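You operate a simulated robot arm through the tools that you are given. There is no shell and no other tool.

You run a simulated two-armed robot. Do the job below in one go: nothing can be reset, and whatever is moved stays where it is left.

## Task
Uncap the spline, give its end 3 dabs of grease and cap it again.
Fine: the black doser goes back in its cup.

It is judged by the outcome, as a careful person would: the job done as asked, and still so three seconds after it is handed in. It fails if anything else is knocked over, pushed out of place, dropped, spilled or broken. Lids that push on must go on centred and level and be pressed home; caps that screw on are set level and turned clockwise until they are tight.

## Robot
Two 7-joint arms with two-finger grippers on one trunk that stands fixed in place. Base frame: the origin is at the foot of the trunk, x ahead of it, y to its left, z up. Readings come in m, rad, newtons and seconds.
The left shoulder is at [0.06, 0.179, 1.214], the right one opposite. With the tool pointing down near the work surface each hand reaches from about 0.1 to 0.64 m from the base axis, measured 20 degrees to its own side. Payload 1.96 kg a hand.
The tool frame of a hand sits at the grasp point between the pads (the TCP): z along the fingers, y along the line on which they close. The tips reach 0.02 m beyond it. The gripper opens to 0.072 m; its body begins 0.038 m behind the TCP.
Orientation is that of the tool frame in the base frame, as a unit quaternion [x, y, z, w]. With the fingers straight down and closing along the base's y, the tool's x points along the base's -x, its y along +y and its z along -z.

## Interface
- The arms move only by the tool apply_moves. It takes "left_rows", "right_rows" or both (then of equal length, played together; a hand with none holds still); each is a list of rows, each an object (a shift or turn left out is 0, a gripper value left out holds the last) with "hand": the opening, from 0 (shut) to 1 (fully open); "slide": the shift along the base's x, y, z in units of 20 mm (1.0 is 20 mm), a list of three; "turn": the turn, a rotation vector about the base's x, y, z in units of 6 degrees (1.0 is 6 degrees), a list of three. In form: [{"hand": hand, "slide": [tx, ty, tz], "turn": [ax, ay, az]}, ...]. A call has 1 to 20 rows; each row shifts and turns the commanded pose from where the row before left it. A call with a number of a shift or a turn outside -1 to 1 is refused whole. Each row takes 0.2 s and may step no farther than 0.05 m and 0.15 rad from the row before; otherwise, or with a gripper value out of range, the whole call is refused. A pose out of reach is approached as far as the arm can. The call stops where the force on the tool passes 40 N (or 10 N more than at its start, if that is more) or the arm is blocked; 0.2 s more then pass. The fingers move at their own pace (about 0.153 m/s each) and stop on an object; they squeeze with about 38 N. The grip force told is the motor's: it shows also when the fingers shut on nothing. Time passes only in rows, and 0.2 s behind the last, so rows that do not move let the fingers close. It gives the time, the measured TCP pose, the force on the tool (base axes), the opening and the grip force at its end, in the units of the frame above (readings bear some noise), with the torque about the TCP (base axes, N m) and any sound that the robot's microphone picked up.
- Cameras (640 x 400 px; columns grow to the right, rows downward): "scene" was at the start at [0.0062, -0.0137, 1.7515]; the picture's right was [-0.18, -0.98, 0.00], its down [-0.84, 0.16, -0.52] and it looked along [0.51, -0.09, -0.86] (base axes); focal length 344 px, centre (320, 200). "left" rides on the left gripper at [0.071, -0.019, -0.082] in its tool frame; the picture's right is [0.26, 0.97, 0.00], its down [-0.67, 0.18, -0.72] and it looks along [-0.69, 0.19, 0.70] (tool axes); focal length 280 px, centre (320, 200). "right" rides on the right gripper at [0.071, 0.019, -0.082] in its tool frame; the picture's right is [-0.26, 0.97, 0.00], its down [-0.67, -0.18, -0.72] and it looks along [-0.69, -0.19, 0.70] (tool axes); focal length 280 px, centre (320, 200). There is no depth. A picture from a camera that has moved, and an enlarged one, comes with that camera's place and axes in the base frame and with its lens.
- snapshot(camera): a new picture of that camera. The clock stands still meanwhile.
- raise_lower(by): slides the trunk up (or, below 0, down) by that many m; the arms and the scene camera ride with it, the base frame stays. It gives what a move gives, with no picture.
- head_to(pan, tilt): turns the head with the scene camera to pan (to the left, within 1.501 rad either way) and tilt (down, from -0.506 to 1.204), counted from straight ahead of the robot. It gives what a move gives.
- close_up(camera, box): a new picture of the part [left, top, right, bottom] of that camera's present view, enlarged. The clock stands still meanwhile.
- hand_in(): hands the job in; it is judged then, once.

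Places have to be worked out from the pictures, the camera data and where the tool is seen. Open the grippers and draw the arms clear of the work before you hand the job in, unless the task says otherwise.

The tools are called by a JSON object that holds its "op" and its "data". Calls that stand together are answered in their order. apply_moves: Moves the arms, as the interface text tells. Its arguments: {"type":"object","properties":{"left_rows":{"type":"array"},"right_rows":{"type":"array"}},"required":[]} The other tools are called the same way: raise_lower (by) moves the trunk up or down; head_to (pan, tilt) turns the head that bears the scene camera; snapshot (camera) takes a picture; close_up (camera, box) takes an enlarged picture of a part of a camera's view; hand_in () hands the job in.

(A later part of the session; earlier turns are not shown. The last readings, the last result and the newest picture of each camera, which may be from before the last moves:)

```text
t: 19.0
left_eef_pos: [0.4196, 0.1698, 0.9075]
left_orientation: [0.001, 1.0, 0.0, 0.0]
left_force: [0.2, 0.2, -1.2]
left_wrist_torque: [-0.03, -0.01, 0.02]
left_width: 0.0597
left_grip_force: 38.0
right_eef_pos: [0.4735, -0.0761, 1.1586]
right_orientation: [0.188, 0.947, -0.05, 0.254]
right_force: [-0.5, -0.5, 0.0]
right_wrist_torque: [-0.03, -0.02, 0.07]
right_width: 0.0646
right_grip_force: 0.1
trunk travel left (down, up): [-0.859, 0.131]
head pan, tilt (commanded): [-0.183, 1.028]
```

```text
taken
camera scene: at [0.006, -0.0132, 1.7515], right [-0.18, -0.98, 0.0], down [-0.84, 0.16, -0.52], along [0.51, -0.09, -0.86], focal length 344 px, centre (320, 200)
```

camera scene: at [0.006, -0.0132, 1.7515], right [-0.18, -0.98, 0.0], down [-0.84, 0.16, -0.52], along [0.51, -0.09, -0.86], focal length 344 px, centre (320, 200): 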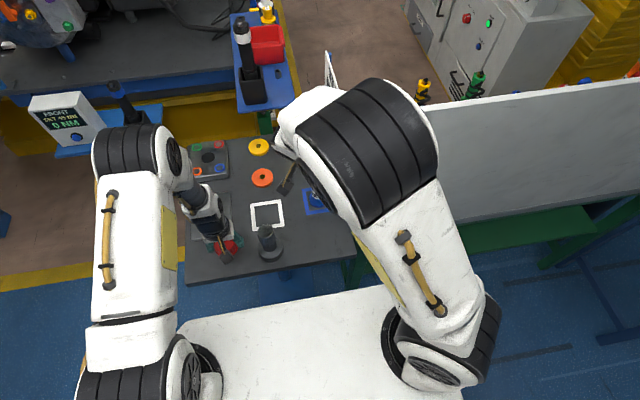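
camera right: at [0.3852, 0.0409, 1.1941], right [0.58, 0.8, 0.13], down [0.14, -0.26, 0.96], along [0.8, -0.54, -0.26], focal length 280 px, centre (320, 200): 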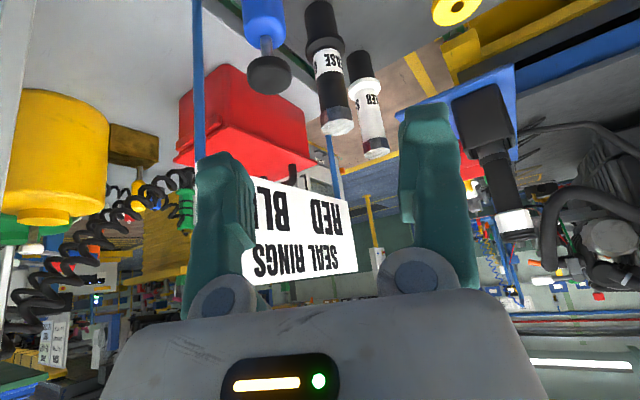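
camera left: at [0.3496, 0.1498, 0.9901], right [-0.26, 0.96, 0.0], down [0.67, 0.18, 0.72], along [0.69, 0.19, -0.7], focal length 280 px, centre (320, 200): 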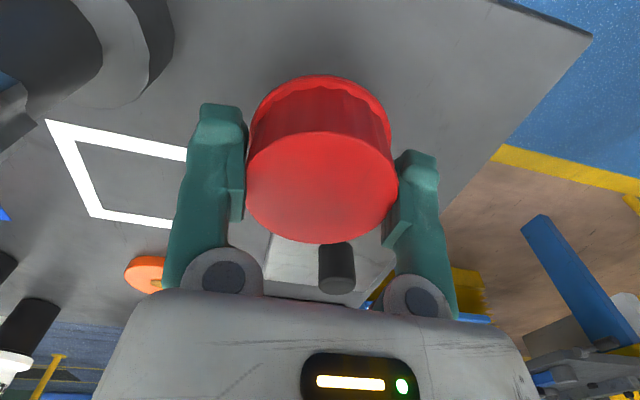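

The spot under the cap is clear. I lower 32 mm, then continue in fine steps watching for the table's touch.

{"op": "apply_moves", "data": {"left_rows": [{"slide": [0, 0, -0.4]}, {"slide": [0, 0, -0.4]}, {"slide": [0, 0, -0.4]}, {"slide": [0, 0, -0.4]}, {}]}}

{"op": "apply_moves", "data": {"left_rows": [{"slide": [0, 0, -0.1]}, {"slide": [0, 0, -0.1]}, {}]}}

{"op": "snapshot", "data": {"camera": "left"}}

{"op": "close_up", "data": {"camera": "scene", "box": [190, 215, 290, 275]}}

```text
t: 20.2
left_eef_pos: [0.4202, 0.1686, 0.8768]
left_orientation: [0.0, 1.0, -0.001, 0.0]
left_force: [-0.6, 0.3, -0.3]
left_wrist_torque: [0.01, 0.01, -0.02]
left_width: 0.0599
left_grip_force: 38.2
right_eef_pos: [0.4731, -0.077, 1.1589]
right_orientation: [0.188, 0.947, -0.05, 0.255]
right_force: [0.2, -0.2, 0.6]
right_wrist_torque: [0.01, 0.03, -0.02]
right_width: 0.0645
right_grip_force: 0.1
trunk travel left (down, up): [-0.859, 0.131]
head pan, tilt (commanded): [-0.183, 1.028]
```

```text
t: 21.0
left_eef_pos: [0.4193, 0.1694, 0.8732]
left_orientation: [0.001, 1.0, 0.001, 0.0]
left_force: [0.5, -0.6, -0.4]
left_wrist_torque: [-0.02, -0.05, 0.0]
left_width: 0.0596
left_grip_force: 37.4
right_eef_pos: [0.4733, -0.0763, 1.1582]
right_orientation: [0.188, 0.948, -0.05, 0.254]
right_force: [0.0, 0.4, -0.2]
right_wrist_torque: [-0.03, 0.01, 0.0]
right_width: 0.0649
right_grip_force: 0.1
trunk travel left (down, up): [-0.859, 0.131]
head pan, tilt (commanded): [-0.183, 1.028]
```

```text
taken
camera left: at [0.3493, 0.1502, 0.9544], right [-0.26, 0.97, 0.0], down [0.67, 0.18, 0.72], along [0.69, 0.19, -0.7], focal length 280 px, centre (320, 200)
```

left: 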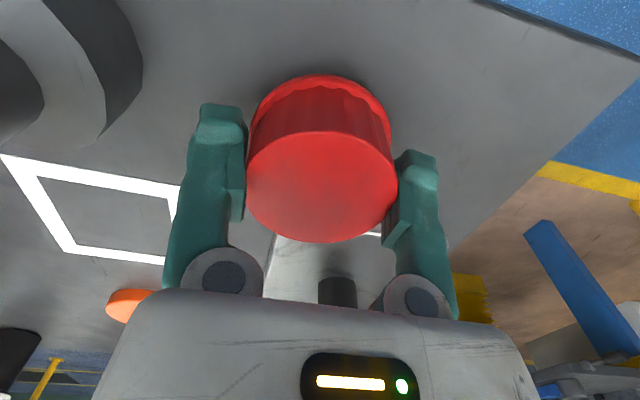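

```text
6.40 times, centred on (240, 245) of scene
camera zoom: at [0.0063, -0.0136, 1.7515], right [-0.18, -0.98, 0.0], down [-0.84, 0.16, -0.52], along [0.51, -0.09, -0.86], focal length 2203 px, centre (832, -88)
```

zoom: 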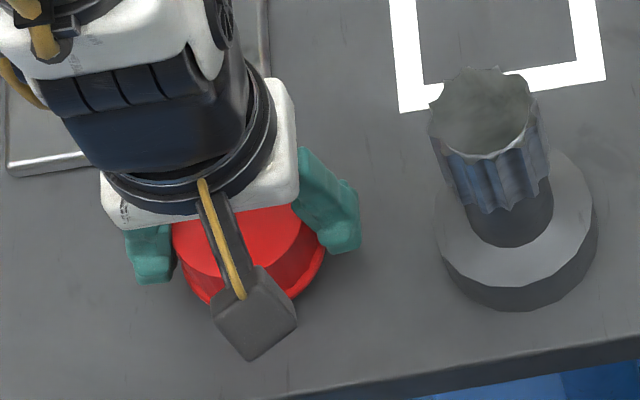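

No contact yet at z ≈ 0.872. I continue down in small steps of 1.5 mm.

{"op": "apply_moves", "data": {"left_rows": [{"slide": [0, 0, -0.08]}, {"slide": [0, 0, -0.08]}, {"slide": [0, 0, -0.08]}, {}]}}

{"op": "apply_moves", "data": {"left_rows": [{"slide": [0, 0, -0.08]}, {"slide": [0, 0, -0.08]}, {}]}}

```text
t: 22.0
left_eef_pos: [0.4206, 0.1691, 0.8666]
left_orientation: [0.0, 1.0, 0.0, 0.0]
left_force: [-0.6, 0.0, 0.6]
left_wrist_torque: [-0.02, -0.04, -0.01]
left_width: 0.0596
left_grip_force: 37.4
right_eef_pos: [0.4734, -0.0763, 1.1591]
right_orientation: [0.188, 0.947, -0.051, 0.254]
right_force: [-0.2, -0.5, 0.2]
right_wrist_torque: [0.0, 0.0, -0.01]
right_width: 0.0648
right_grip_force: 0.1
trunk travel left (down, up): [-0.859, 0.131]
head pan, tilt (commanded): [-0.183, 1.028]
```

```text
t: 22.8
left_eef_pos: [0.4193, 0.1702, 0.8642]
left_orientation: [0.0, 1.0, 0.0, 0.0]
left_force: [0.7, -0.1, 0.1]
left_wrist_torque: [0.02, 0.03, 0.0]
left_width: 0.0594
left_grip_force: 38.4
right_eef_pos: [0.4723, -0.0758, 1.159]
right_orientation: [0.188, 0.947, -0.05, 0.254]
right_force: [0.9, -0.4, -1.1]
right_wrist_torque: [-0.01, 0.01, 0.0]
right_width: 0.0647
right_grip_force: 0.0
trunk travel left (down, up): [-0.859, 0.131]
head pan, tilt (commanded): [-0.183, 1.028]
```

Still free; my estimate of contact is z ≈ 0.859–0.862. I keep stepping.

{"op": "apply_moves", "data": {"left_rows": [{"slide": [0, 0, -0.08]}, {"slide": [0, 0, -0.08]}, {}]}}

{"op": "apply_moves", "data": {"left_rows": [{"slide": [0, 0, -0.08]}, {"slide": [0, 0, -0.08]}, {}]}}

{"op": "close_up", "data": {"camera": "left", "box": [220, 50, 420, 175]}}

```text
t: 23.6
left_eef_pos: [0.4194, 0.1671, 0.8609]
left_orientation: [0.0, 1.0, 0.0, 0.0]
left_force: [0.8, -0.2, -0.5]
left_wrist_torque: [0.03, -0.01, 0.02]
left_width: 0.0597
left_grip_force: 37.4
right_eef_pos: [0.4734, -0.0748, 1.1584]
right_orientation: [0.189, 0.947, -0.051, 0.253]
right_force: [-0.5, -0.7, 0.2]
right_wrist_torque: [-0.01, 0.01, -0.02]
right_width: 0.0646
right_grip_force: 0.0
trunk travel left (down, up): [-0.859, 0.131]
head pan, tilt (commanded): [-0.183, 1.028]
```

```text
t: 24.4
left_eef_pos: [0.4206, 0.1708, 0.8577]
left_orientation: [0.0, 1.0, -0.001, 0.001]
left_force: [0.8, 0.4, 4.7]
left_wrist_torque: [-0.07, 0.03, -0.03]
left_width: 0.0595
left_grip_force: 38.0
right_eef_pos: [0.4728, -0.0761, 1.1595]
right_orientation: [0.189, 0.947, -0.051, 0.253]
right_force: [0.0, -0.4, 0.4]
right_wrist_torque: [0.01, 0.01, 0.03]
right_width: 0.0648
right_grip_force: 0.0
trunk travel left (down, up): [-0.859, 0.131]
head pan, tilt (commanded): [-0.183, 1.028]
```

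```text
3.20 times, centred on (320, 112) of left
camera zoom: at [0.3491, 0.1505, 0.9402], right [-0.26, 0.97, 0.0], down [0.67, 0.18, 0.72], along [0.69, 0.19, -0.7], focal length 897 px, centre (320, 480)
```

zoom: 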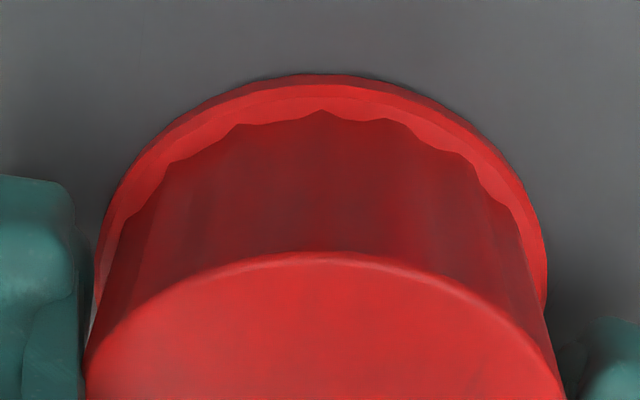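

4.7 N shows the cap's lip stands on the table. I open the left gripper, then lift straight up 100 mm and look at the parked cap.

{"op": "apply_moves", "data": {"left_rows": [{"slide": [0, 0, 0.03]}, {"hand": 1}, {}, {}, {"slide": [0, 0, 0.4]}, {"slide": [0, 0, 0.8]}, {"slide": [0, 0, 1]}, {"slide": [0, 0, 1]}, {"slide": [0, 0, 1]}, {"slide": [0, 0, 1]}, {}]}}

{"op": "snapshot", "data": {"camera": "left"}}

{"op": "close_up", "data": {"camera": "scene", "box": [190, 215, 290, 275]}}

```text
t: 26.8
left_eef_pos: [0.4198, 0.1697, 0.9621]
left_orientation: [0.0, 1.0, 0.0, 0.0]
left_force: [0.1, 0.6, -0.8]
left_wrist_torque: [0.01, -0.01, 0.0]
left_width: 0.0722
left_grip_force: 0.1
right_eef_pos: [0.474, -0.0752, 1.1588]
right_orientation: [0.188, 0.948, -0.05, 0.254]
right_force: [-0.9, 0.8, -0.1]
right_wrist_torque: [-0.02, -0.03, -0.01]
right_width: 0.0648
right_grip_force: 0.0
trunk travel left (down, up): [-0.859, 0.131]
head pan, tilt (commanded): [-0.183, 1.028]
```

```text
taken
camera left: at [0.3486, 0.1497, 1.0446], right [-0.26, 0.96, 0.0], down [0.67, 0.18, 0.72], along [0.69, 0.19, -0.7], focal length 280 px, centre (320, 200)
```

left: 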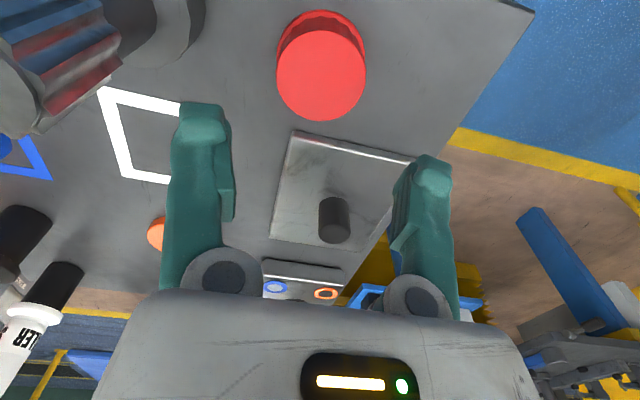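

```text
6.40 times, centred on (240, 245) of scene
camera zoom: at [0.0066, -0.0135, 1.7515], right [-0.18, -0.98, 0.0], down [-0.84, 0.16, -0.52], along [0.51, -0.09, -0.86], focal length 2203 px, centre (832, -88)
```

zoom: 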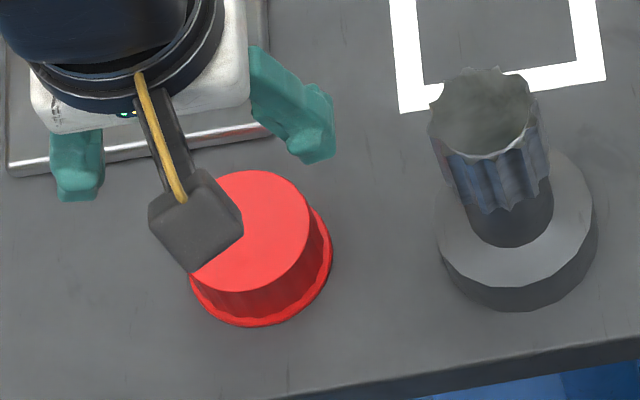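

The cap is parked upright at about (0.420, 0.169). I raise the left hand out of the way to the left and bring the tilted right hand forward and down to a pre-grasp point behind and above the black doser.

{"op": "apply_moves", "data": {"left_rows": [{"slide": [0, 0, 1]}, {"slide": [0, 0.5, 1]}, {"slide": [0, 1, 1]}, {"slide": [0, 1, 1]}, {"slide": [0, 1, 1]}, {"slide": [0, 1, 0.5]}, {"slide": [0, 1, 0]}, {}, {}, {}], "right_rows": [{"slide": [0.978, -0.124, -0.328]}, {"slide": [0.978, -0.124, -0.328]}, {"slide": [0.978, -0.124, -0.328]}, {"slide": [0.978, -0.124, -0.328]}, {"slide": [0.978, -0.124, -0.328]}, {"slide": [0.978, -0.124, -0.328]}, {"slide": [0.978, -0.124, -0.328]}, {"slide": [0.978, -0.124, -0.328]}, {"slide": [0.978, -0.124, -0.328]}, {}]}}

{"op": "snapshot", "data": {"camera": "right"}}

{"op": "snapshot", "data": {"camera": "scene"}}

```text
t: 29.0
left_eef_pos: [0.4206, 0.28, 1.0723]
left_orientation: [0.0, 1.0, 0.001, 0.0]
left_force: [1.2, -0.2, 0.2]
left_wrist_torque: [-0.01, 0.0, -0.01]
left_width: 0.0722
left_grip_force: 0.1
right_eef_pos: [0.6495, -0.0984, 1.0999]
right_orientation: [0.189, 0.947, -0.05, 0.254]
right_force: [-0.1, 0.2, 0.6]
right_wrist_torque: [0.04, 0.01, -0.02]
right_width: 0.0646
right_grip_force: 0.0
trunk travel left (down, up): [-0.859, 0.131]
head pan, tilt (commanded): [-0.183, 1.028]
```

```text
taken
camera right: at [0.5613, -0.0411, 1.1351], right [0.58, 0.81, 0.13], down [0.14, -0.26, 0.96], along [0.8, -0.54, -0.26], focal length 280 px, centre (320, 200)
```

right: 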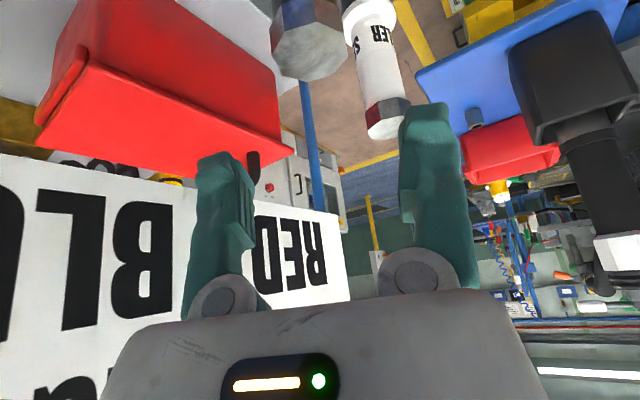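

```text
taken
camera scene: at [0.0058, -0.0131, 1.7515], right [-0.18, -0.98, 0.0], down [-0.84, 0.16, -0.52], along [0.51, -0.09, -0.86], focal length 344 px, centre (320, 200)
```

scene: 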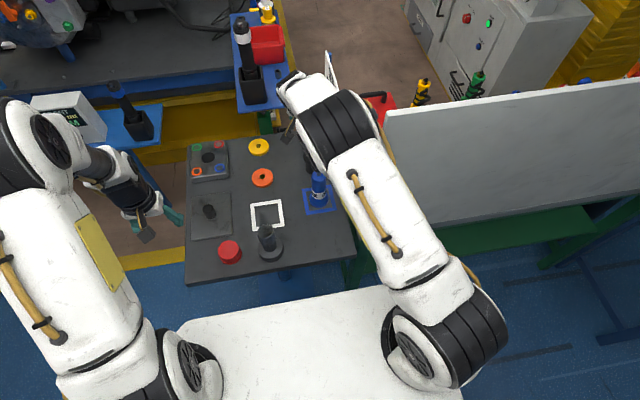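

The doser head shows at the top of the right wrist view, nearly centred between the fingers. I zoom to measure it.

{"op": "close_up", "data": {"camera": "right", "box": [250, 0, 390, 110]}}

{"op": "close_up", "data": {"camera": "scene", "box": [265, 60, 355, 220]}}

```text
3.64 times, centred on (320, 55) of right
camera zoom: at [0.5613, -0.0411, 1.1351], right [0.58, 0.81, 0.13], down [0.14, -0.26, 0.96], along [0.8, -0.54, -0.26], focal length 1020 px, centre (320, 727)
```

zoom: 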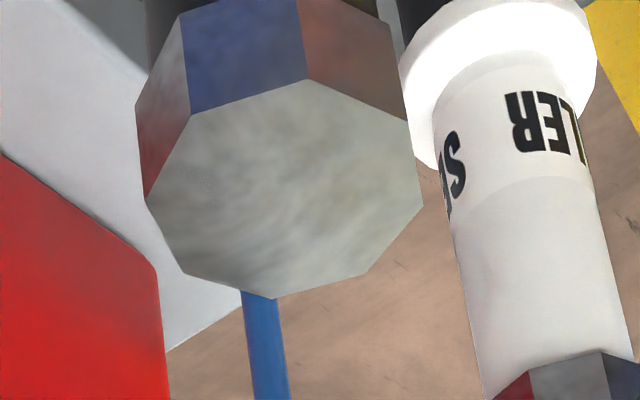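

```text
2.50 times, centred on (310, 140) of scene
camera zoom: at [0.0058, -0.0131, 1.7515], right [-0.18, -0.98, 0.0], down [-0.84, 0.16, -0.52], along [0.51, -0.09, -0.86], focal length 861 px, centre (345, 350)
```

zoom: 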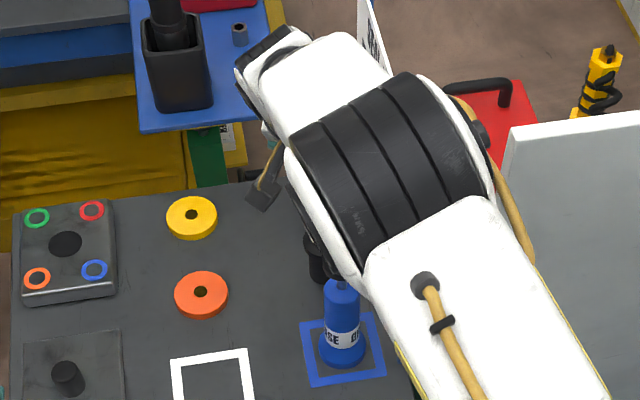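

The head centre measures (0.684, -0.115), as before, and lies exactly in the closing plane. I descend toward the grasp in a straight line, stopping about 20 mm short to check.

{"op": "apply_moves", "data": {"right_rows": [{"slide": [0.304, -0.1275, -0.95]}, {"slide": [0.304, -0.1275, -0.95]}, {"slide": [0.304, -0.1275, -0.95]}, {"slide": [0.304, -0.1275, -0.95]}, {"slide": [0.304, -0.1275, -0.95]}, {}]}}

{"op": "snapshot", "data": {"camera": "right"}}

```text
t: 30.4
left_eef_pos: [0.4203, 0.2805, 1.0726]
left_orientation: [0.0, 1.0, 0.0, 0.0]
left_force: [-0.1, -1.0, 1.1]
left_wrist_torque: [0.0, 0.03, 0.0]
left_width: 0.0721
left_grip_force: 0.0
right_eef_pos: [0.6795, -0.1116, 1.0041]
right_orientation: [0.189, 0.947, -0.051, 0.254]
right_force: [-0.7, -0.4, 0.9]
right_wrist_torque: [-0.04, 0.02, 0.0]
right_width: 0.0646
right_grip_force: 0.0
trunk travel left (down, up): [-0.859, 0.131]
head pan, tilt (commanded): [-0.183, 1.028]
```

```text
taken
camera right: at [0.592, -0.0536, 1.0398], right [0.58, 0.81, 0.13], down [0.14, -0.26, 0.96], along [0.8, -0.54, -0.26], focal length 280 px, centre (320, 200)
```

right: 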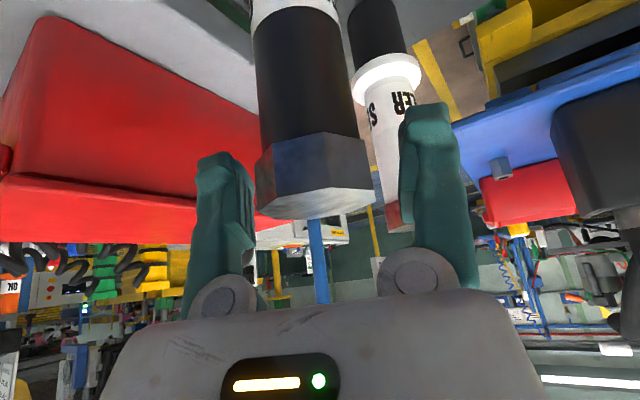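

The head stands between the open fingers, about 2 mm toward the right finger. I go down the last 20 mm with that correction and close the right gripper.

{"op": "apply_moves", "data": {"right_rows": [{"slide": [0.13, -0.15, -0.5]}, {"slide": [0.13, -0.07, -0.5]}, {}]}}

{"op": "snapshot", "data": {"camera": "right"}}

```text
t: 31.2
left_eef_pos: [0.4195, 0.2798, 1.0712]
left_orientation: [0.0, 1.0, 0.0, 0.0]
left_force: [0.7, 0.5, 0.3]
left_wrist_torque: [-0.02, 0.0, 0.04]
left_width: 0.0721
left_grip_force: 0.1
right_eef_pos: [0.6854, -0.1159, 0.9854]
right_orientation: [0.189, 0.948, -0.051, 0.253]
right_force: [-0.4, 0.1, -0.4]
right_wrist_torque: [0.01, -0.01, -0.02]
right_width: 0.0648
right_grip_force: 0.0
trunk travel left (down, up): [-0.859, 0.131]
head pan, tilt (commanded): [-0.183, 1.028]
```

```text
taken
camera right: at [0.5972, -0.0583, 1.0199], right [0.58, 0.81, 0.13], down [0.14, -0.26, 0.96], along [0.8, -0.54, -0.26], focal length 280 px, centre (320, 200)
```

right: 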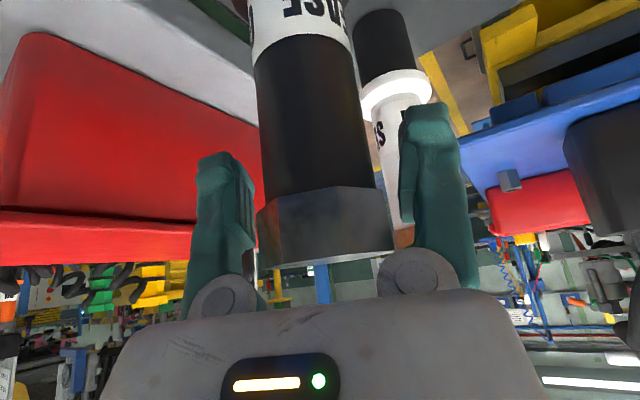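

This close view shows the doser is nearer than I took it: its axis is at about (0.673, -0.108) with the head's top near z 1.016, so it sits too deep toward the palm. I shift the open hand back and up about 13 mm each so the head lies between the pads, then check before closing.

{"op": "apply_moves", "data": {"right_rows": [{"slide": [-0.25, 0.18, 0.35]}, {"slide": [-0.26, 0.185, 0.3]}, {}]}}

{"op": "snapshot", "data": {"camera": "right"}}

```text
t: 32.0
left_eef_pos: [0.4197, 0.2795, 1.0721]
left_orientation: [0.001, 1.0, 0.0, 0.0]
left_force: [-0.2, -0.2, 0.1]
left_wrist_torque: [-0.01, 0.01, -0.01]
left_width: 0.072
left_grip_force: 0.0
right_eef_pos: [0.6752, -0.1087, 0.9968]
right_orientation: [0.188, 0.947, -0.05, 0.254]
right_force: [0.6, 0.1, -0.1]
right_wrist_torque: [0.0, 0.01, -0.02]
right_width: 0.0649
right_grip_force: 0.0
trunk travel left (down, up): [-0.859, 0.131]
head pan, tilt (commanded): [-0.183, 1.028]
```

```text
taken
camera right: at [0.587, -0.0508, 1.0327], right [0.58, 0.8, 0.13], down [0.14, -0.26, 0.96], along [0.8, -0.54, -0.26], focal length 280 px, centre (320, 200)
```

right: 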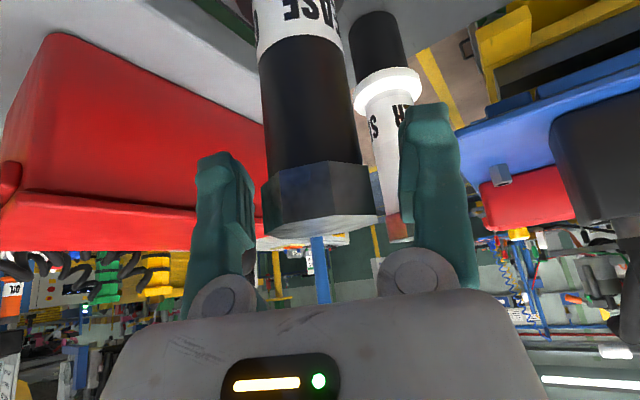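

The head is now centred between the pads. I raise 4 mm more and close the right gripper on the head's flats.

{"op": "apply_moves", "data": {"right_rows": [{"slide": [0, 0, 0.2]}, {"hand": 0.6}, {"hand": 0}, {}, {}, {}]}}

{"op": "snapshot", "data": {"camera": "right"}}

```text
t: 33.4
left_eef_pos: [0.4202, 0.2791, 1.0707]
left_orientation: [0.0, 1.0, -0.001, 0.0]
left_force: [-0.1, 0.1, 0.0]
left_wrist_torque: [0.0, 0.02, 0.03]
left_width: 0.072
left_grip_force: 0.1
right_eef_pos: [0.6745, -0.1088, 1.0015]
right_orientation: [0.189, 0.947, -0.051, 0.253]
right_force: [0.2, -0.6, 2.3]
right_wrist_torque: [-0.06, -0.02, 0.0]
right_width: 0.0415
right_grip_force: 38.1
trunk travel left (down, up): [-0.859, 0.131]
head pan, tilt (commanded): [-0.183, 1.028]
```

```text
taken
camera right: at [0.5868, -0.0507, 1.037], right [0.58, 0.8, 0.13], down [0.14, -0.26, 0.96], along [0.8, -0.54, -0.26], focal length 280 px, centre (320, 200)
```

right: 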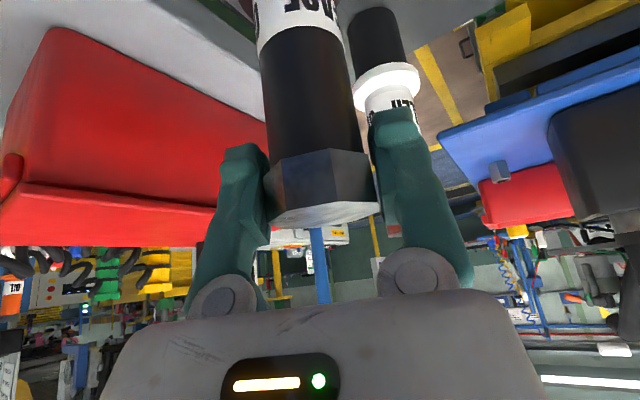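

The doser head is gripped on its flats (41.5 mm, 38 N) with little side load. I lift it 10 mm straight up first and read the forces.

{"op": "apply_moves", "data": {"right_rows": [{"slide": [0, 0, 0.15]}, {"slide": [0, 0, 0.35]}, {}]}}

{"op": "snapshot", "data": {"camera": "right"}}

```text
t: 34.2
left_eef_pos: [0.4203, 0.2799, 1.0721]
left_orientation: [0.0, 1.0, 0.0, -0.001]
left_force: [0.1, 0.3, 0.0]
left_wrist_torque: [0.03, 0.03, -0.01]
left_width: 0.072
left_grip_force: 0.0
right_eef_pos: [0.6747, -0.1081, 1.0114]
right_orientation: [0.188, 0.947, -0.05, 0.255]
right_force: [0.1, -0.8, -2.5]
right_wrist_torque: [0.0, 0.0, 0.01]
right_width: 0.0412
right_grip_force: 37.7
trunk travel left (down, up): [-0.859, 0.131]
head pan, tilt (commanded): [-0.183, 1.028]
```

```text
taken
camera right: at [0.5875, -0.0506, 1.0466], right [0.58, 0.81, 0.13], down [0.14, -0.26, 0.96], along [0.8, -0.54, -0.26], focal length 280 px, centre (320, 200)
```

right: 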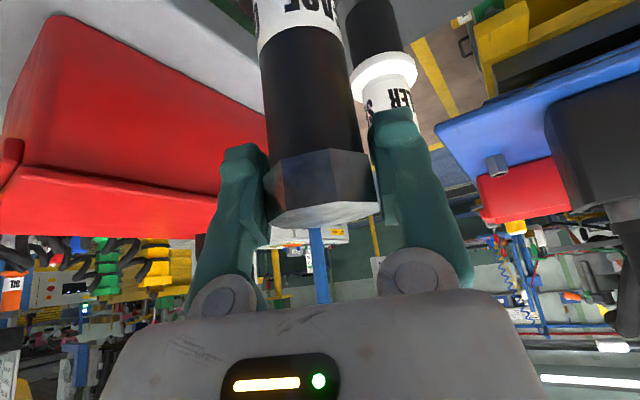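

It came up freely, weighing about 2.5 N. I lift another 70 mm straight up to draw the nose out of the cup.

{"op": "apply_moves", "data": {"right_rows": [{"slide": [0, 0, 0.5]}, {"slide": [0, 0, 0.75]}, {"slide": [0, 0, 0.75]}, {"slide": [0, 0, 0.75]}, {"slide": [0, 0, 0.75]}, {}]}}

{"op": "snapshot", "data": {"camera": "right"}}

{"op": "snapshot", "data": {"camera": "scene"}}

{"op": "snapshot", "data": {"camera": "left"}}

```text
t: 35.6
left_eef_pos: [0.4212, 0.2796, 1.0718]
left_orientation: [0.0, 1.0, 0.0, 0.0]
left_force: [0.4, 0.1, 0.2]
left_wrist_torque: [0.0, -0.03, 0.02]
left_width: 0.0718
left_grip_force: 0.1
right_eef_pos: [0.676, -0.1097, 1.0818]
right_orientation: [0.188, 0.947, -0.051, 0.254]
right_force: [-0.2, -0.3, -1.3]
right_wrist_torque: [-0.01, -0.01, 0.01]
right_width: 0.0416
right_grip_force: 37.5
trunk travel left (down, up): [-0.859, 0.131]
head pan, tilt (commanded): [-0.183, 1.028]
```

```text
taken
camera right: at [0.5876, -0.0508, 1.1172], right [0.58, 0.81, 0.13], down [0.14, -0.26, 0.96], along [0.8, -0.54, -0.26], focal length 280 px, centre (320, 200)
```

right: 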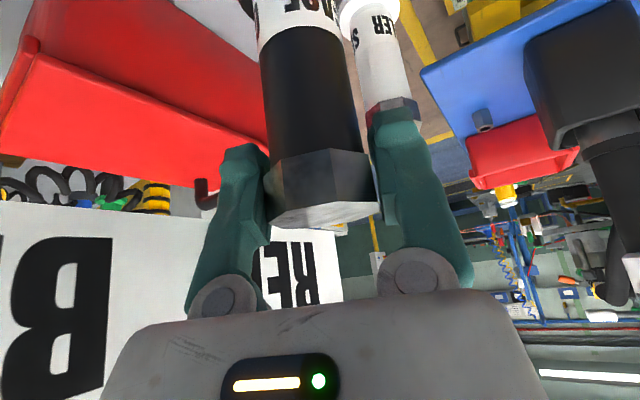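

```text
taken
camera scene: at [0.0069, -0.0137, 1.7515], right [-0.18, -0.98, 0.0], down [-0.84, 0.16, -0.52], along [0.51, -0.09, -0.86], focal length 344 px, centre (320, 200)
```

scene: 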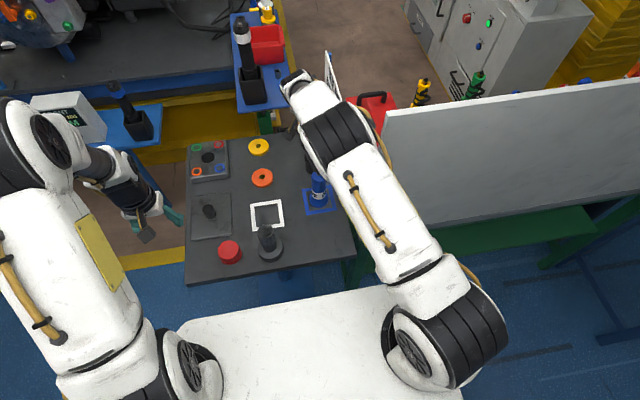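

```text
taken
camera left: at [0.3495, 0.2604, 1.1544], right [-0.26, 0.97, 0.0], down [0.67, 0.18, 0.72], along [0.69, 0.19, -0.7], focal length 280 px, centre (320, 200)
```

left: 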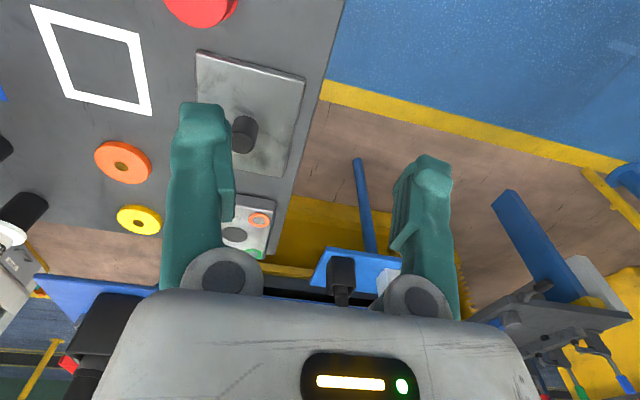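

I turn the left wrist so its camera can look across at the doser's nose and cup.

{"op": "apply_moves", "data": {"left_rows": [{"turn": [0, 0, -1]}, {"turn": [0, 0, -1]}, {"turn": [0, 0, -1]}, {"turn": [0, 0, -1]}, {"turn": [0, 0, -1]}, {"turn": [0, 0, -1]}, {"turn": [0, 0, -1]}, {"turn": [0, 0, -1]}, {"turn": [0, 0, -1]}, {"turn": [0, 0, -1]}, {}]}}

{"op": "snapshot", "data": {"camera": "left"}}

```text
t: 38.0
left_eef_pos: [0.4207, 0.2797, 1.0714]
left_orientation: [0.5, 0.866, 0.0, 0.0]
left_force: [-0.5, 0.7, 0.0]
left_wrist_torque: [0.03, 0.0, -0.02]
left_width: 0.072
left_grip_force: 0.0
right_eef_pos: [0.6761, -0.1088, 1.0817]
right_orientation: [0.188, 0.947, -0.05, 0.254]
right_force: [0.6, -0.2, -1.9]
right_wrist_torque: [-0.03, 0.0, 0.0]
right_width: 0.0415
right_grip_force: 38.3
trunk travel left (down, up): [-0.859, 0.131]
head pan, tilt (commanded): [-0.183, 1.028]
```

```text
taken
camera left: at [0.368, 0.3315, 1.1544], right [0.71, 0.71, 0.0], down [0.5, -0.49, 0.72], along [0.51, -0.51, -0.7], focal length 280 px, centre (320, 200)
```

left: 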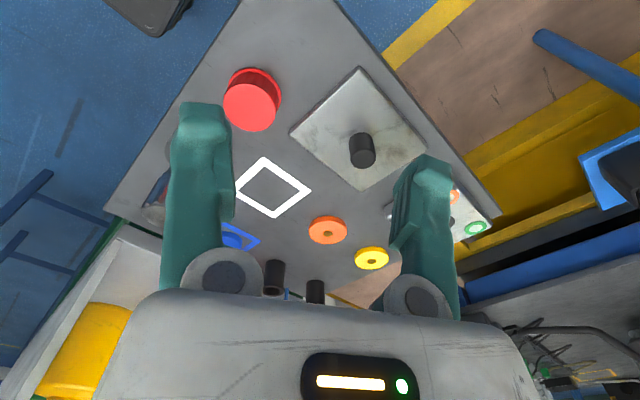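

I zoom on the cups to see whether the doser's nose is out.

{"op": "close_up", "data": {"camera": "left", "box": [215, 210, 345, 305]}}

{"op": "close_up", "data": {"camera": "scene", "box": [270, 90, 350, 220]}}

```text
4.21 times, centred on (280, 258) of left
camera zoom: at [0.368, 0.3315, 1.1544], right [0.71, 0.71, 0.0], down [0.5, -0.49, 0.72], along [0.51, -0.51, -0.7], focal length 1181 px, centre (488, -42)
```

zoom: 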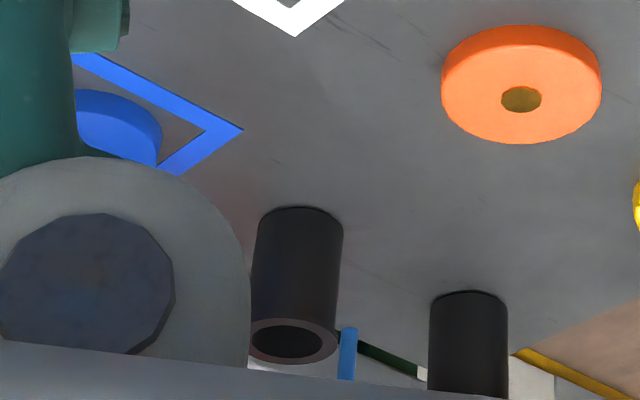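

```text
3.08 times, centred on (310, 155) of scene
camera zoom: at [0.0067, -0.0137, 1.7515], right [-0.18, -0.98, 0.0], down [-0.84, 0.16, -0.52], along [0.51, -0.09, -0.86], focal length 1059 px, centre (351, 338)
```

zoom: 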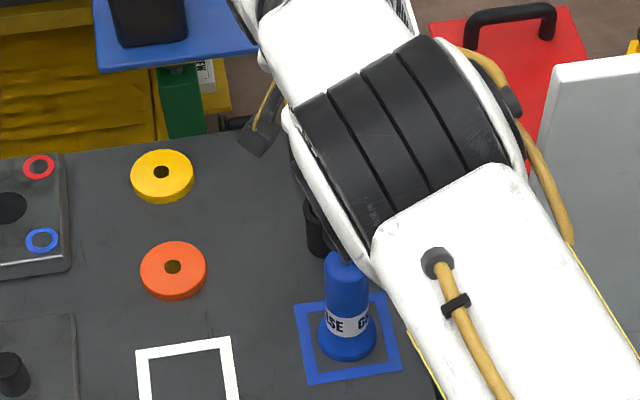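

The cup at about (0.674, -0.108), rim z ≈ 0.895, stands empty, so the nose is out. I lift further, carry the doser back and left past the blue one while unyawing to 0°, and turn the left camera to watch.

{"op": "apply_moves", "data": {"left_rows": [{"turn": [0, 0, -1]}, {"turn": [0, 0, -1]}, {"turn": [0, 0, -1]}, {"turn": [0, 0, -1]}, {"turn": [0, 0, -1]}, {}, {}, {}, {}, {}, {}, {}, {}], "right_rows": [{"slide": [0, 0, 1]}, {"slide": [0, 0, 1]}, {"slide": [0, 0, 1]}, {"slide": [-0.963, 0.609, 0], "turn": [0, 0, 0.4167]}, {"slide": [-0.963, 0.609, 0], "turn": [0, 0, 0.4167]}, {"slide": [-0.963, 0.609, 0], "turn": [0, 0, 0.4167]}, {"slide": [-0.963, 0.609, 0], "turn": [0, 0, 0.4167]}, {"slide": [-0.963, 0.609, 0], "turn": [0, 0, 0.4167]}, {"slide": [-0.963, 0.609, 0], "turn": [0, 0, 0.4167]}, {"slide": [-0.963, 0.609, 0], "turn": [0, 0, 0.4167]}, {"slide": [-0.963, 0.609, 0], "turn": [0, 0, 0.4167]}, {"slide": [-0.963, 0.609, 0], "turn": [0, 0, 0.4167]}, {}]}}

{"op": "snapshot", "data": {"camera": "left"}}

{"op": "snapshot", "data": {"camera": "scene"}}

{"op": "snapshot", "data": {"camera": "right"}}

```text
t: 40.8
left_eef_pos: [0.4204, 0.2801, 1.0717]
left_orientation: [0.707, 0.707, 0.0, 0.0]
left_force: [0.2, -0.5, 0.5]
left_wrist_torque: [0.01, -0.01, 0.02]
left_width: 0.0721
left_grip_force: 0.0
right_eef_pos: [0.5022, -0.0001, 1.1415]
right_orientation: [0.0, 0.966, 0.0, 0.259]
right_force: [-0.2, -0.5, -1.7]
right_wrist_torque: [-0.01, 0.02, 0.0]
right_width: 0.0415
right_grip_force: 37.6
trunk travel left (down, up): [-0.859, 0.131]
head pan, tilt (commanded): [-0.183, 1.028]
```

```text
taken
camera left: at [0.4012, 0.3504, 1.1545], right [0.97, 0.26, 0.0], down [0.18, -0.67, 0.72], along [0.19, -0.69, -0.7], focal length 280 px, centre (320, 200)
```

left: 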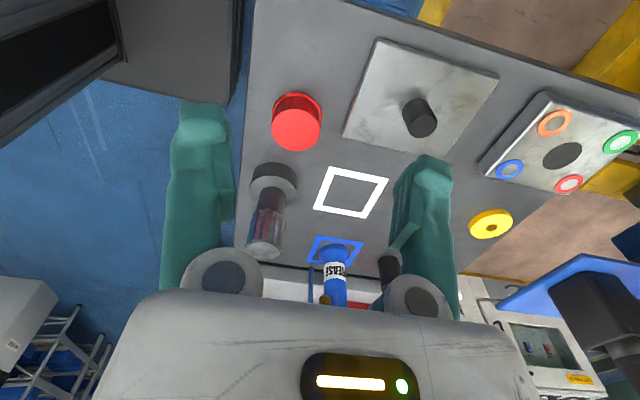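

```text
taken
camera scene: at [0.007, -0.0137, 1.7515], right [-0.18, -0.98, 0.0], down [-0.84, 0.16, -0.52], along [0.51, -0.09, -0.86], focal length 344 px, centre (320, 200)
```

scene: 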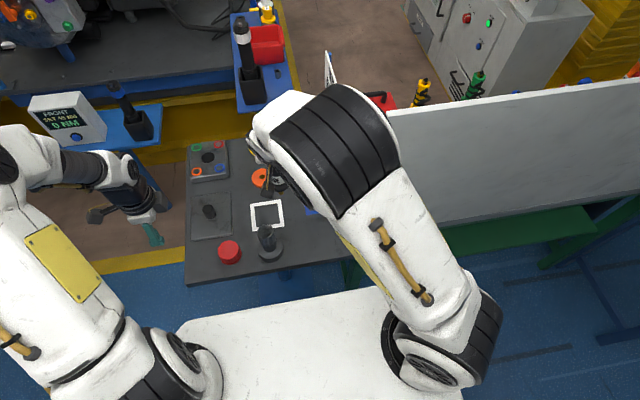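

```text
taken
camera right: at [0.3987, 0.0207, 1.1762], right [0.23, 0.97, 0.13], down [0.23, -0.18, 0.96], along [0.95, -0.19, -0.26], focal length 280 px, centre (320, 200)
```

right: 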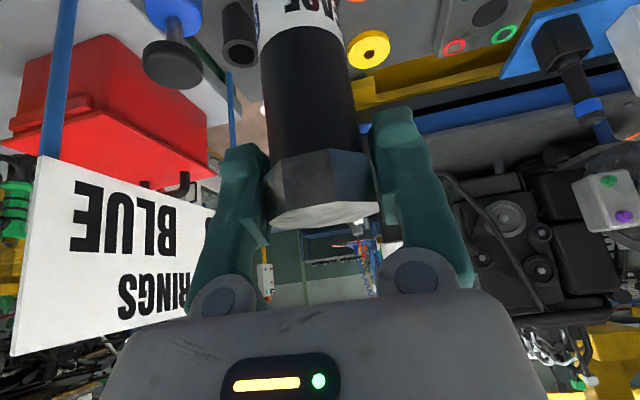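

The doser's nose is hidden behind the left gripper's palm. I tilt the left hand 20° so its camera looks flatter toward the doser.

{"op": "apply_moves", "data": {"left_rows": [{"turn": [-0.833, 0, 0]}, {"turn": [-0.833, 0, 0]}, {"turn": [-0.833, 0, 0]}, {"turn": [-0.833, 0, 0]}, {}]}}

{"op": "snapshot", "data": {"camera": "left"}}

```text
t: 42.0
left_eef_pos: [0.4198, 0.2777, 1.0715]
left_orientation: [0.696, 0.696, -0.124, 0.124]
left_force: [1.0, -0.1, 0.7]
left_wrist_torque: [-0.01, -0.01, 0.02]
left_width: 0.0719
left_grip_force: 0.0
right_eef_pos: [0.5016, 0.0007, 1.1407]
right_orientation: [0.001, 0.966, -0.001, 0.259]
right_force: [0.6, 1.0, -1.8]
right_wrist_torque: [0.01, 0.01, 0.04]
right_width: 0.0415
right_grip_force: 37.6
trunk travel left (down, up): [-0.859, 0.131]
head pan, tilt (commanded): [-0.183, 1.028]
```

```text
taken
camera left: at [0.401, 0.3739, 1.1254], right [0.97, 0.25, -0.09], down [0.18, -0.39, 0.9], along [0.19, -0.89, -0.42], focal length 280 px, centre (320, 200)
```

left: 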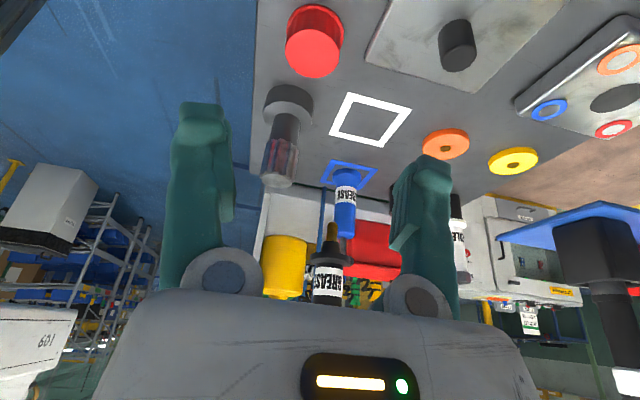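

Now the doser's nose, pointing down, is in view. I zoom in on it and on the spline.

{"op": "close_up", "data": {"camera": "left", "box": [280, 210, 380, 310]}}

{"op": "close_up", "data": {"camera": "left", "box": [240, 70, 340, 200]}}

```text
4.00 times, centred on (330, 260) of left
camera zoom: at [0.401, 0.3739, 1.1254], right [0.97, 0.25, -0.09], down [0.18, -0.39, 0.9], along [0.19, -0.89, -0.42], focal length 1122 px, centre (280, -40)
```

zoom: 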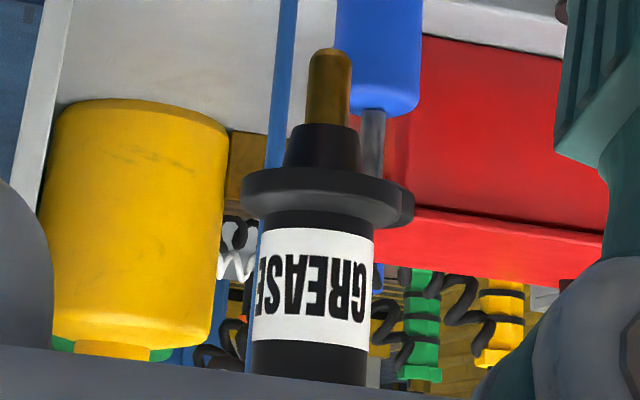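

```text
3.08 times, centred on (290, 135) of left
camera zoom: at [0.401, 0.3739, 1.1254], right [0.97, 0.25, -0.09], down [0.18, -0.39, 0.9], along [0.19, -0.89, -0.42], focal length 863 px, centre (412, 400)
```

zoom: 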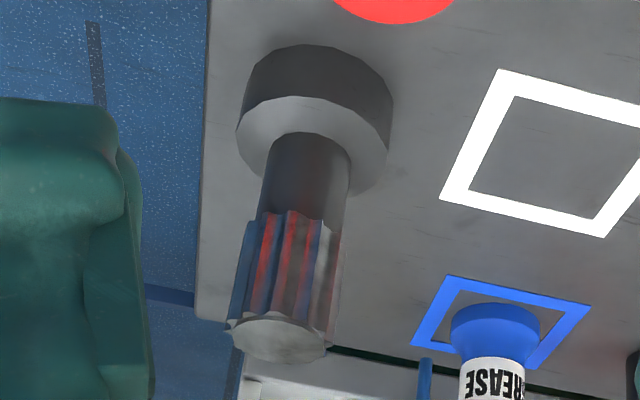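

The doser has a collar, a cone and a brass tip; the tip is about 0.160 m below the TCP and in line with it in x. The spline's end face is at about (0.410, 0.0535, 0.958), so I move the tip over it, about 24 mm above.

{"op": "apply_moves", "data": {"right_rows": [{"slide": [-0.9, 0.535, 0]}, {"slide": [-0.9, 0.535, 0]}, {"slide": [-0.9, 0.535, 0]}, {"slide": [-0.9, 0.535, 0]}, {"slide": [-0.9, 0.535, 0]}, {}, {}]}}

{"op": "snapshot", "data": {"camera": "left"}}

{"op": "snapshot", "data": {"camera": "scene"}}

```text
t: 43.6
left_eef_pos: [0.4203, 0.2784, 1.0717]
left_orientation: [0.696, 0.697, -0.123, 0.123]
left_force: [0.9, 0.3, 0.0]
left_wrist_torque: [-0.02, -0.02, 0.03]
left_width: 0.0723
left_grip_force: 0.1
right_eef_pos: [0.4098, 0.0545, 1.1408]
right_orientation: [-0.001, 0.966, 0.001, 0.259]
right_force: [0.2, -0.9, -1.4]
right_wrist_torque: [0.0, 0.02, 0.06]
right_width: 0.0415
right_grip_force: 37.8
trunk travel left (down, up): [-0.859, 0.131]
head pan, tilt (commanded): [-0.183, 1.028]
```

```text
taken
camera left: at [0.4009, 0.3743, 1.1254], right [0.97, 0.25, -0.09], down [0.18, -0.39, 0.9], along [0.19, -0.89, -0.42], focal length 280 px, centre (320, 200)
```

left: 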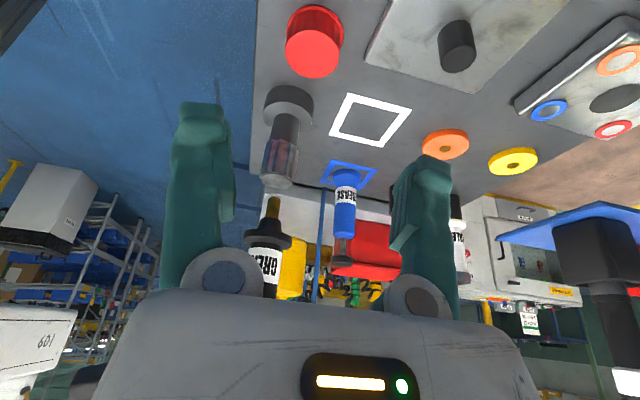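

```text
taken
camera scene: at [0.0064, -0.0134, 1.7515], right [-0.18, -0.98, 0.0], down [-0.84, 0.16, -0.52], along [0.51, -0.09, -0.86], focal length 344 px, centre (320, 200)
```

scene: 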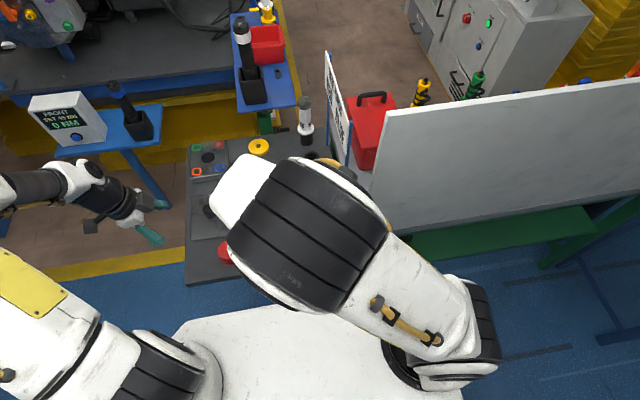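

The scene view is covered by the elbow, but the left camera sees the tip just above the spline. I zoom in on that gap.

{"op": "close_up", "data": {"camera": "left", "box": [235, 130, 325, 300]}}

{"op": "close_up", "data": {"camera": "left", "box": [250, 150, 310, 230]}}

```text
2.35 times, centred on (280, 215) of left
camera zoom: at [0.4009, 0.3743, 1.1254], right [0.97, 0.25, -0.09], down [0.18, -0.39, 0.9], along [0.19, -0.89, -0.42], focal length 660 px, centre (414, 165)
```

zoom: 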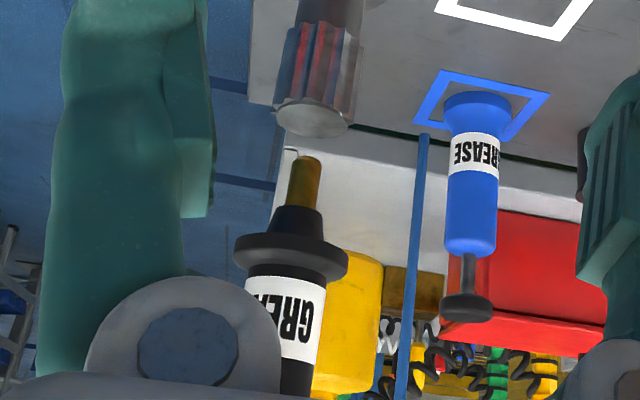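

```text
5.00 times, centred on (280, 190) of left
camera zoom: at [0.4009, 0.3743, 1.1254], right [0.97, 0.25, -0.09], down [0.18, -0.39, 0.9], along [0.19, -0.89, -0.42], focal length 1402 px, centre (520, 250)
```

zoom: 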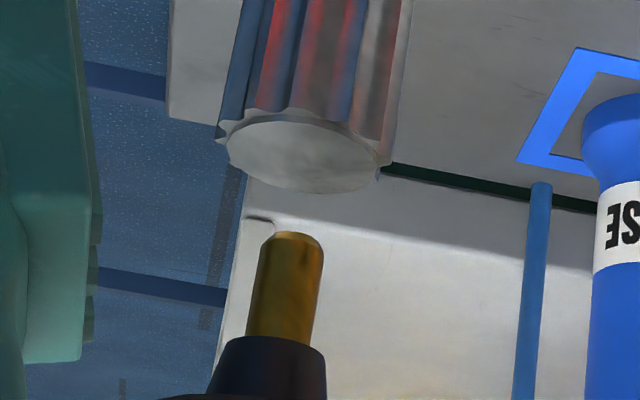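

The tip is about 2 mm ahead of the spline's centre in x and 23 mm above its face. I correct x by −1.5 mm and lower 17 mm.

{"op": "apply_moves", "data": {"right_rows": [{"slide": [-0.075, 0, -0.25]}, {"slide": [0, 0, -0.3]}, {"slide": [0, 0, -0.3]}, {}]}}

{"op": "close_up", "data": {"camera": "left", "box": [250, 150, 310, 230]}}

```text
t: 44.6
left_eef_pos: [0.4198, 0.2786, 1.072]
left_orientation: [0.696, 0.697, -0.123, 0.122]
left_force: [-0.3, -0.1, 0.5]
left_wrist_torque: [-0.02, 0.01, -0.04]
left_width: 0.0719
left_grip_force: 0.0
right_eef_pos: [0.4108, 0.0545, 1.1257]
right_orientation: [0.001, 0.966, -0.001, 0.259]
right_force: [-0.1, -0.4, -1.9]
right_wrist_torque: [-0.02, 0.0, -0.03]
right_width: 0.0415
right_grip_force: 37.6
trunk travel left (down, up): [-0.859, 0.131]
head pan, tilt (commanded): [-0.183, 1.028]
```

```text
5.00 times, centred on (280, 190) of left
camera zoom: at [0.4009, 0.3742, 1.1255], right [0.97, 0.25, -0.09], down [0.18, -0.39, 0.9], along [0.19, -0.89, -0.42], focal length 1402 px, centre (520, 250)
```

zoom: 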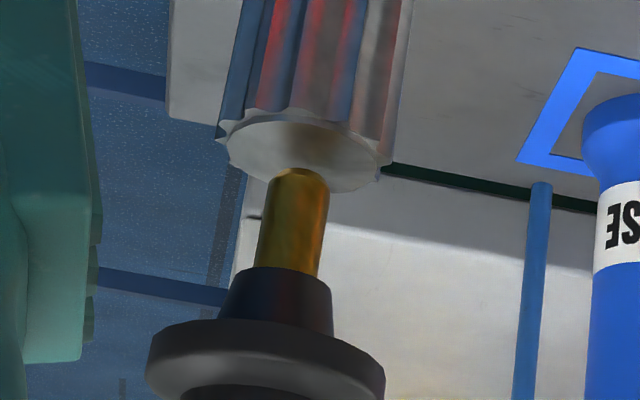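

The tip is centred on the end face with about 5–6 mm to go. I lower in 1 mm steps, watching the force and any sound.

{"op": "apply_moves", "data": {"right_rows": [{"slide": [0, 0, -0.1]}, {"slide": [0, 0, -0.05]}, {}]}}

{"op": "apply_moves", "data": {"right_rows": [{"slide": [0, 0, -0.05]}, {"slide": [0, 0, -0.05]}, {}]}}

{"op": "close_up", "data": {"camera": "left", "box": [250, 150, 310, 230]}}

```text
t: 45.4
left_eef_pos: [0.4198, 0.2777, 1.0716]
left_orientation: [0.696, 0.696, -0.123, 0.124]
left_force: [0.4, 0.5, 1.0]
left_wrist_torque: [0.02, 0.01, 0.01]
left_width: 0.0719
left_grip_force: 0.0
right_eef_pos: [0.4101, 0.0535, 1.1215]
right_orientation: [0.0, 0.966, 0.0, 0.259]
right_force: [-0.6, 0.2, -2.2]
right_wrist_torque: [-0.02, -0.03, 0.02]
right_width: 0.0413
right_grip_force: 37.4
trunk travel left (down, up): [-0.859, 0.131]
head pan, tilt (commanded): [-0.183, 1.028]
```

```text
t: 46.2
left_eef_pos: [0.4195, 0.2803, 1.0718]
left_orientation: [0.696, 0.697, -0.123, 0.123]
left_force: [0.5, -0.2, -0.1]
left_wrist_torque: [0.02, 0.01, 0.03]
left_width: 0.072
left_grip_force: 0.2
right_eef_pos: [0.409, 0.055, 1.1207]
right_orientation: [0.0, 0.966, -0.001, 0.258]
right_force: [0.1, -0.3, -1.2]
right_wrist_torque: [-0.03, 0.0, 0.02]
right_width: 0.0415
right_grip_force: 37.6
trunk travel left (down, up): [-0.859, 0.131]
head pan, tilt (commanded): [-0.183, 1.028]
```

```text
5.00 times, centred on (280, 190) of left
camera zoom: at [0.4009, 0.3742, 1.1255], right [0.97, 0.25, -0.09], down [0.18, -0.39, 0.9], along [0.19, -0.89, -0.42], focal length 1402 px, centre (520, 250)
```

zoom: 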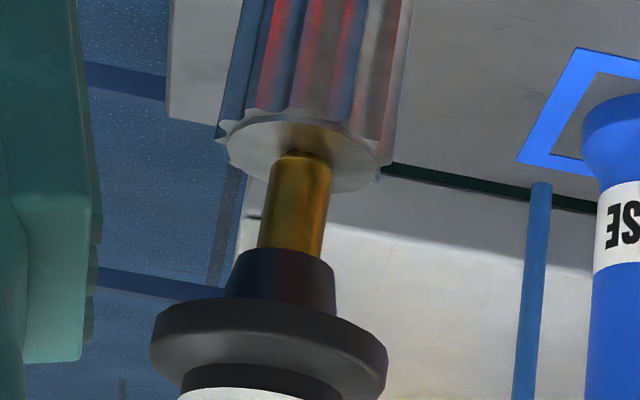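

The tip is just about touching. I continue with 0.6 mm steps.

{"op": "apply_moves", "data": {"right_rows": [{"slide": [0, 0, -0.03]}, {"slide": [0, 0, -0.03]}, {}]}}

{"op": "apply_moves", "data": {"right_rows": [{"slide": [0, 0, -0.03]}, {"slide": [0, 0, -0.03]}, {}]}}

```text
t: 47.0
left_eef_pos: [0.4204, 0.2796, 1.0721]
left_orientation: [0.697, 0.696, -0.124, 0.123]
left_force: [0.8, -0.8, -0.1]
left_wrist_torque: [0.01, 0.01, -0.01]
left_width: 0.0722
left_grip_force: 0.0
right_eef_pos: [0.4094, 0.0554, 1.1191]
right_orientation: [0.0, 0.966, 0.0, 0.258]
right_force: [-0.7, -0.6, -1.1]
right_wrist_torque: [-0.03, 0.03, 0.01]
right_width: 0.0416
right_grip_force: 37.2
trunk travel left (down, up): [-0.859, 0.131]
head pan, tilt (commanded): [-0.183, 1.028]
```

```text
t: 47.8
left_eef_pos: [0.4205, 0.279, 1.0716]
left_orientation: [0.696, 0.696, -0.122, 0.123]
left_force: [-0.1, -0.4, -0.2]
left_wrist_torque: [-0.01, -0.01, -0.01]
left_width: 0.0721
left_grip_force: 0.0
right_eef_pos: [0.4091, 0.0554, 1.118]
right_orientation: [0.0, 0.966, 0.001, 0.258]
right_force: [0.6, 0.1, -0.6]
right_wrist_torque: [0.04, -0.05, 0.0]
right_width: 0.0416
right_grip_force: 38.4
trunk travel left (down, up): [-0.859, 0.131]
head pan, tilt (commanded): [-0.183, 1.028]
```

Still little force (−0.6 N versus −1.9 N hanging). I press on slowly.

{"op": "apply_moves", "data": {"right_rows": [{"slide": [0, 0, -0.04]}, {"slide": [0, 0, -0.04]}, {}]}}

{"op": "close_up", "data": {"camera": "left", "box": [250, 150, 310, 230]}}

```text
t: 48.6
left_eef_pos: [0.4202, 0.28, 1.0725]
left_orientation: [0.696, 0.696, -0.123, 0.123]
left_force: [-0.1, -0.3, -0.5]
left_wrist_torque: [0.01, 0.01, 0.02]
left_width: 0.072
left_grip_force: 0.0
right_eef_pos: [0.4092, 0.0551, 1.1164]
right_orientation: [0.001, 0.966, 0.0, 0.259]
right_force: [-0.5, -0.6, 0.0]
right_wrist_torque: [-0.12, 0.04, -0.02]
right_width: 0.0413
right_grip_force: 37.8
trunk travel left (down, up): [-0.859, 0.131]
head pan, tilt (commanded): [-0.183, 1.028]
```

```text
5.00 times, centred on (280, 190) of left
camera zoom: at [0.4007, 0.3741, 1.1256], right [0.97, 0.25, -0.09], down [0.18, -0.39, 0.9], along [0.19, -0.89, -0.42], focal length 1402 px, centre (520, 250)
```

zoom: 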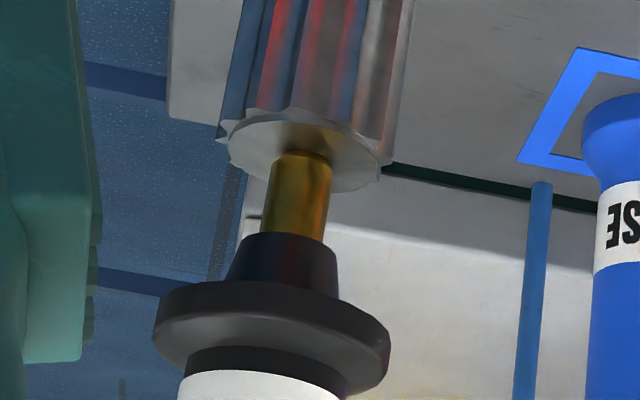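

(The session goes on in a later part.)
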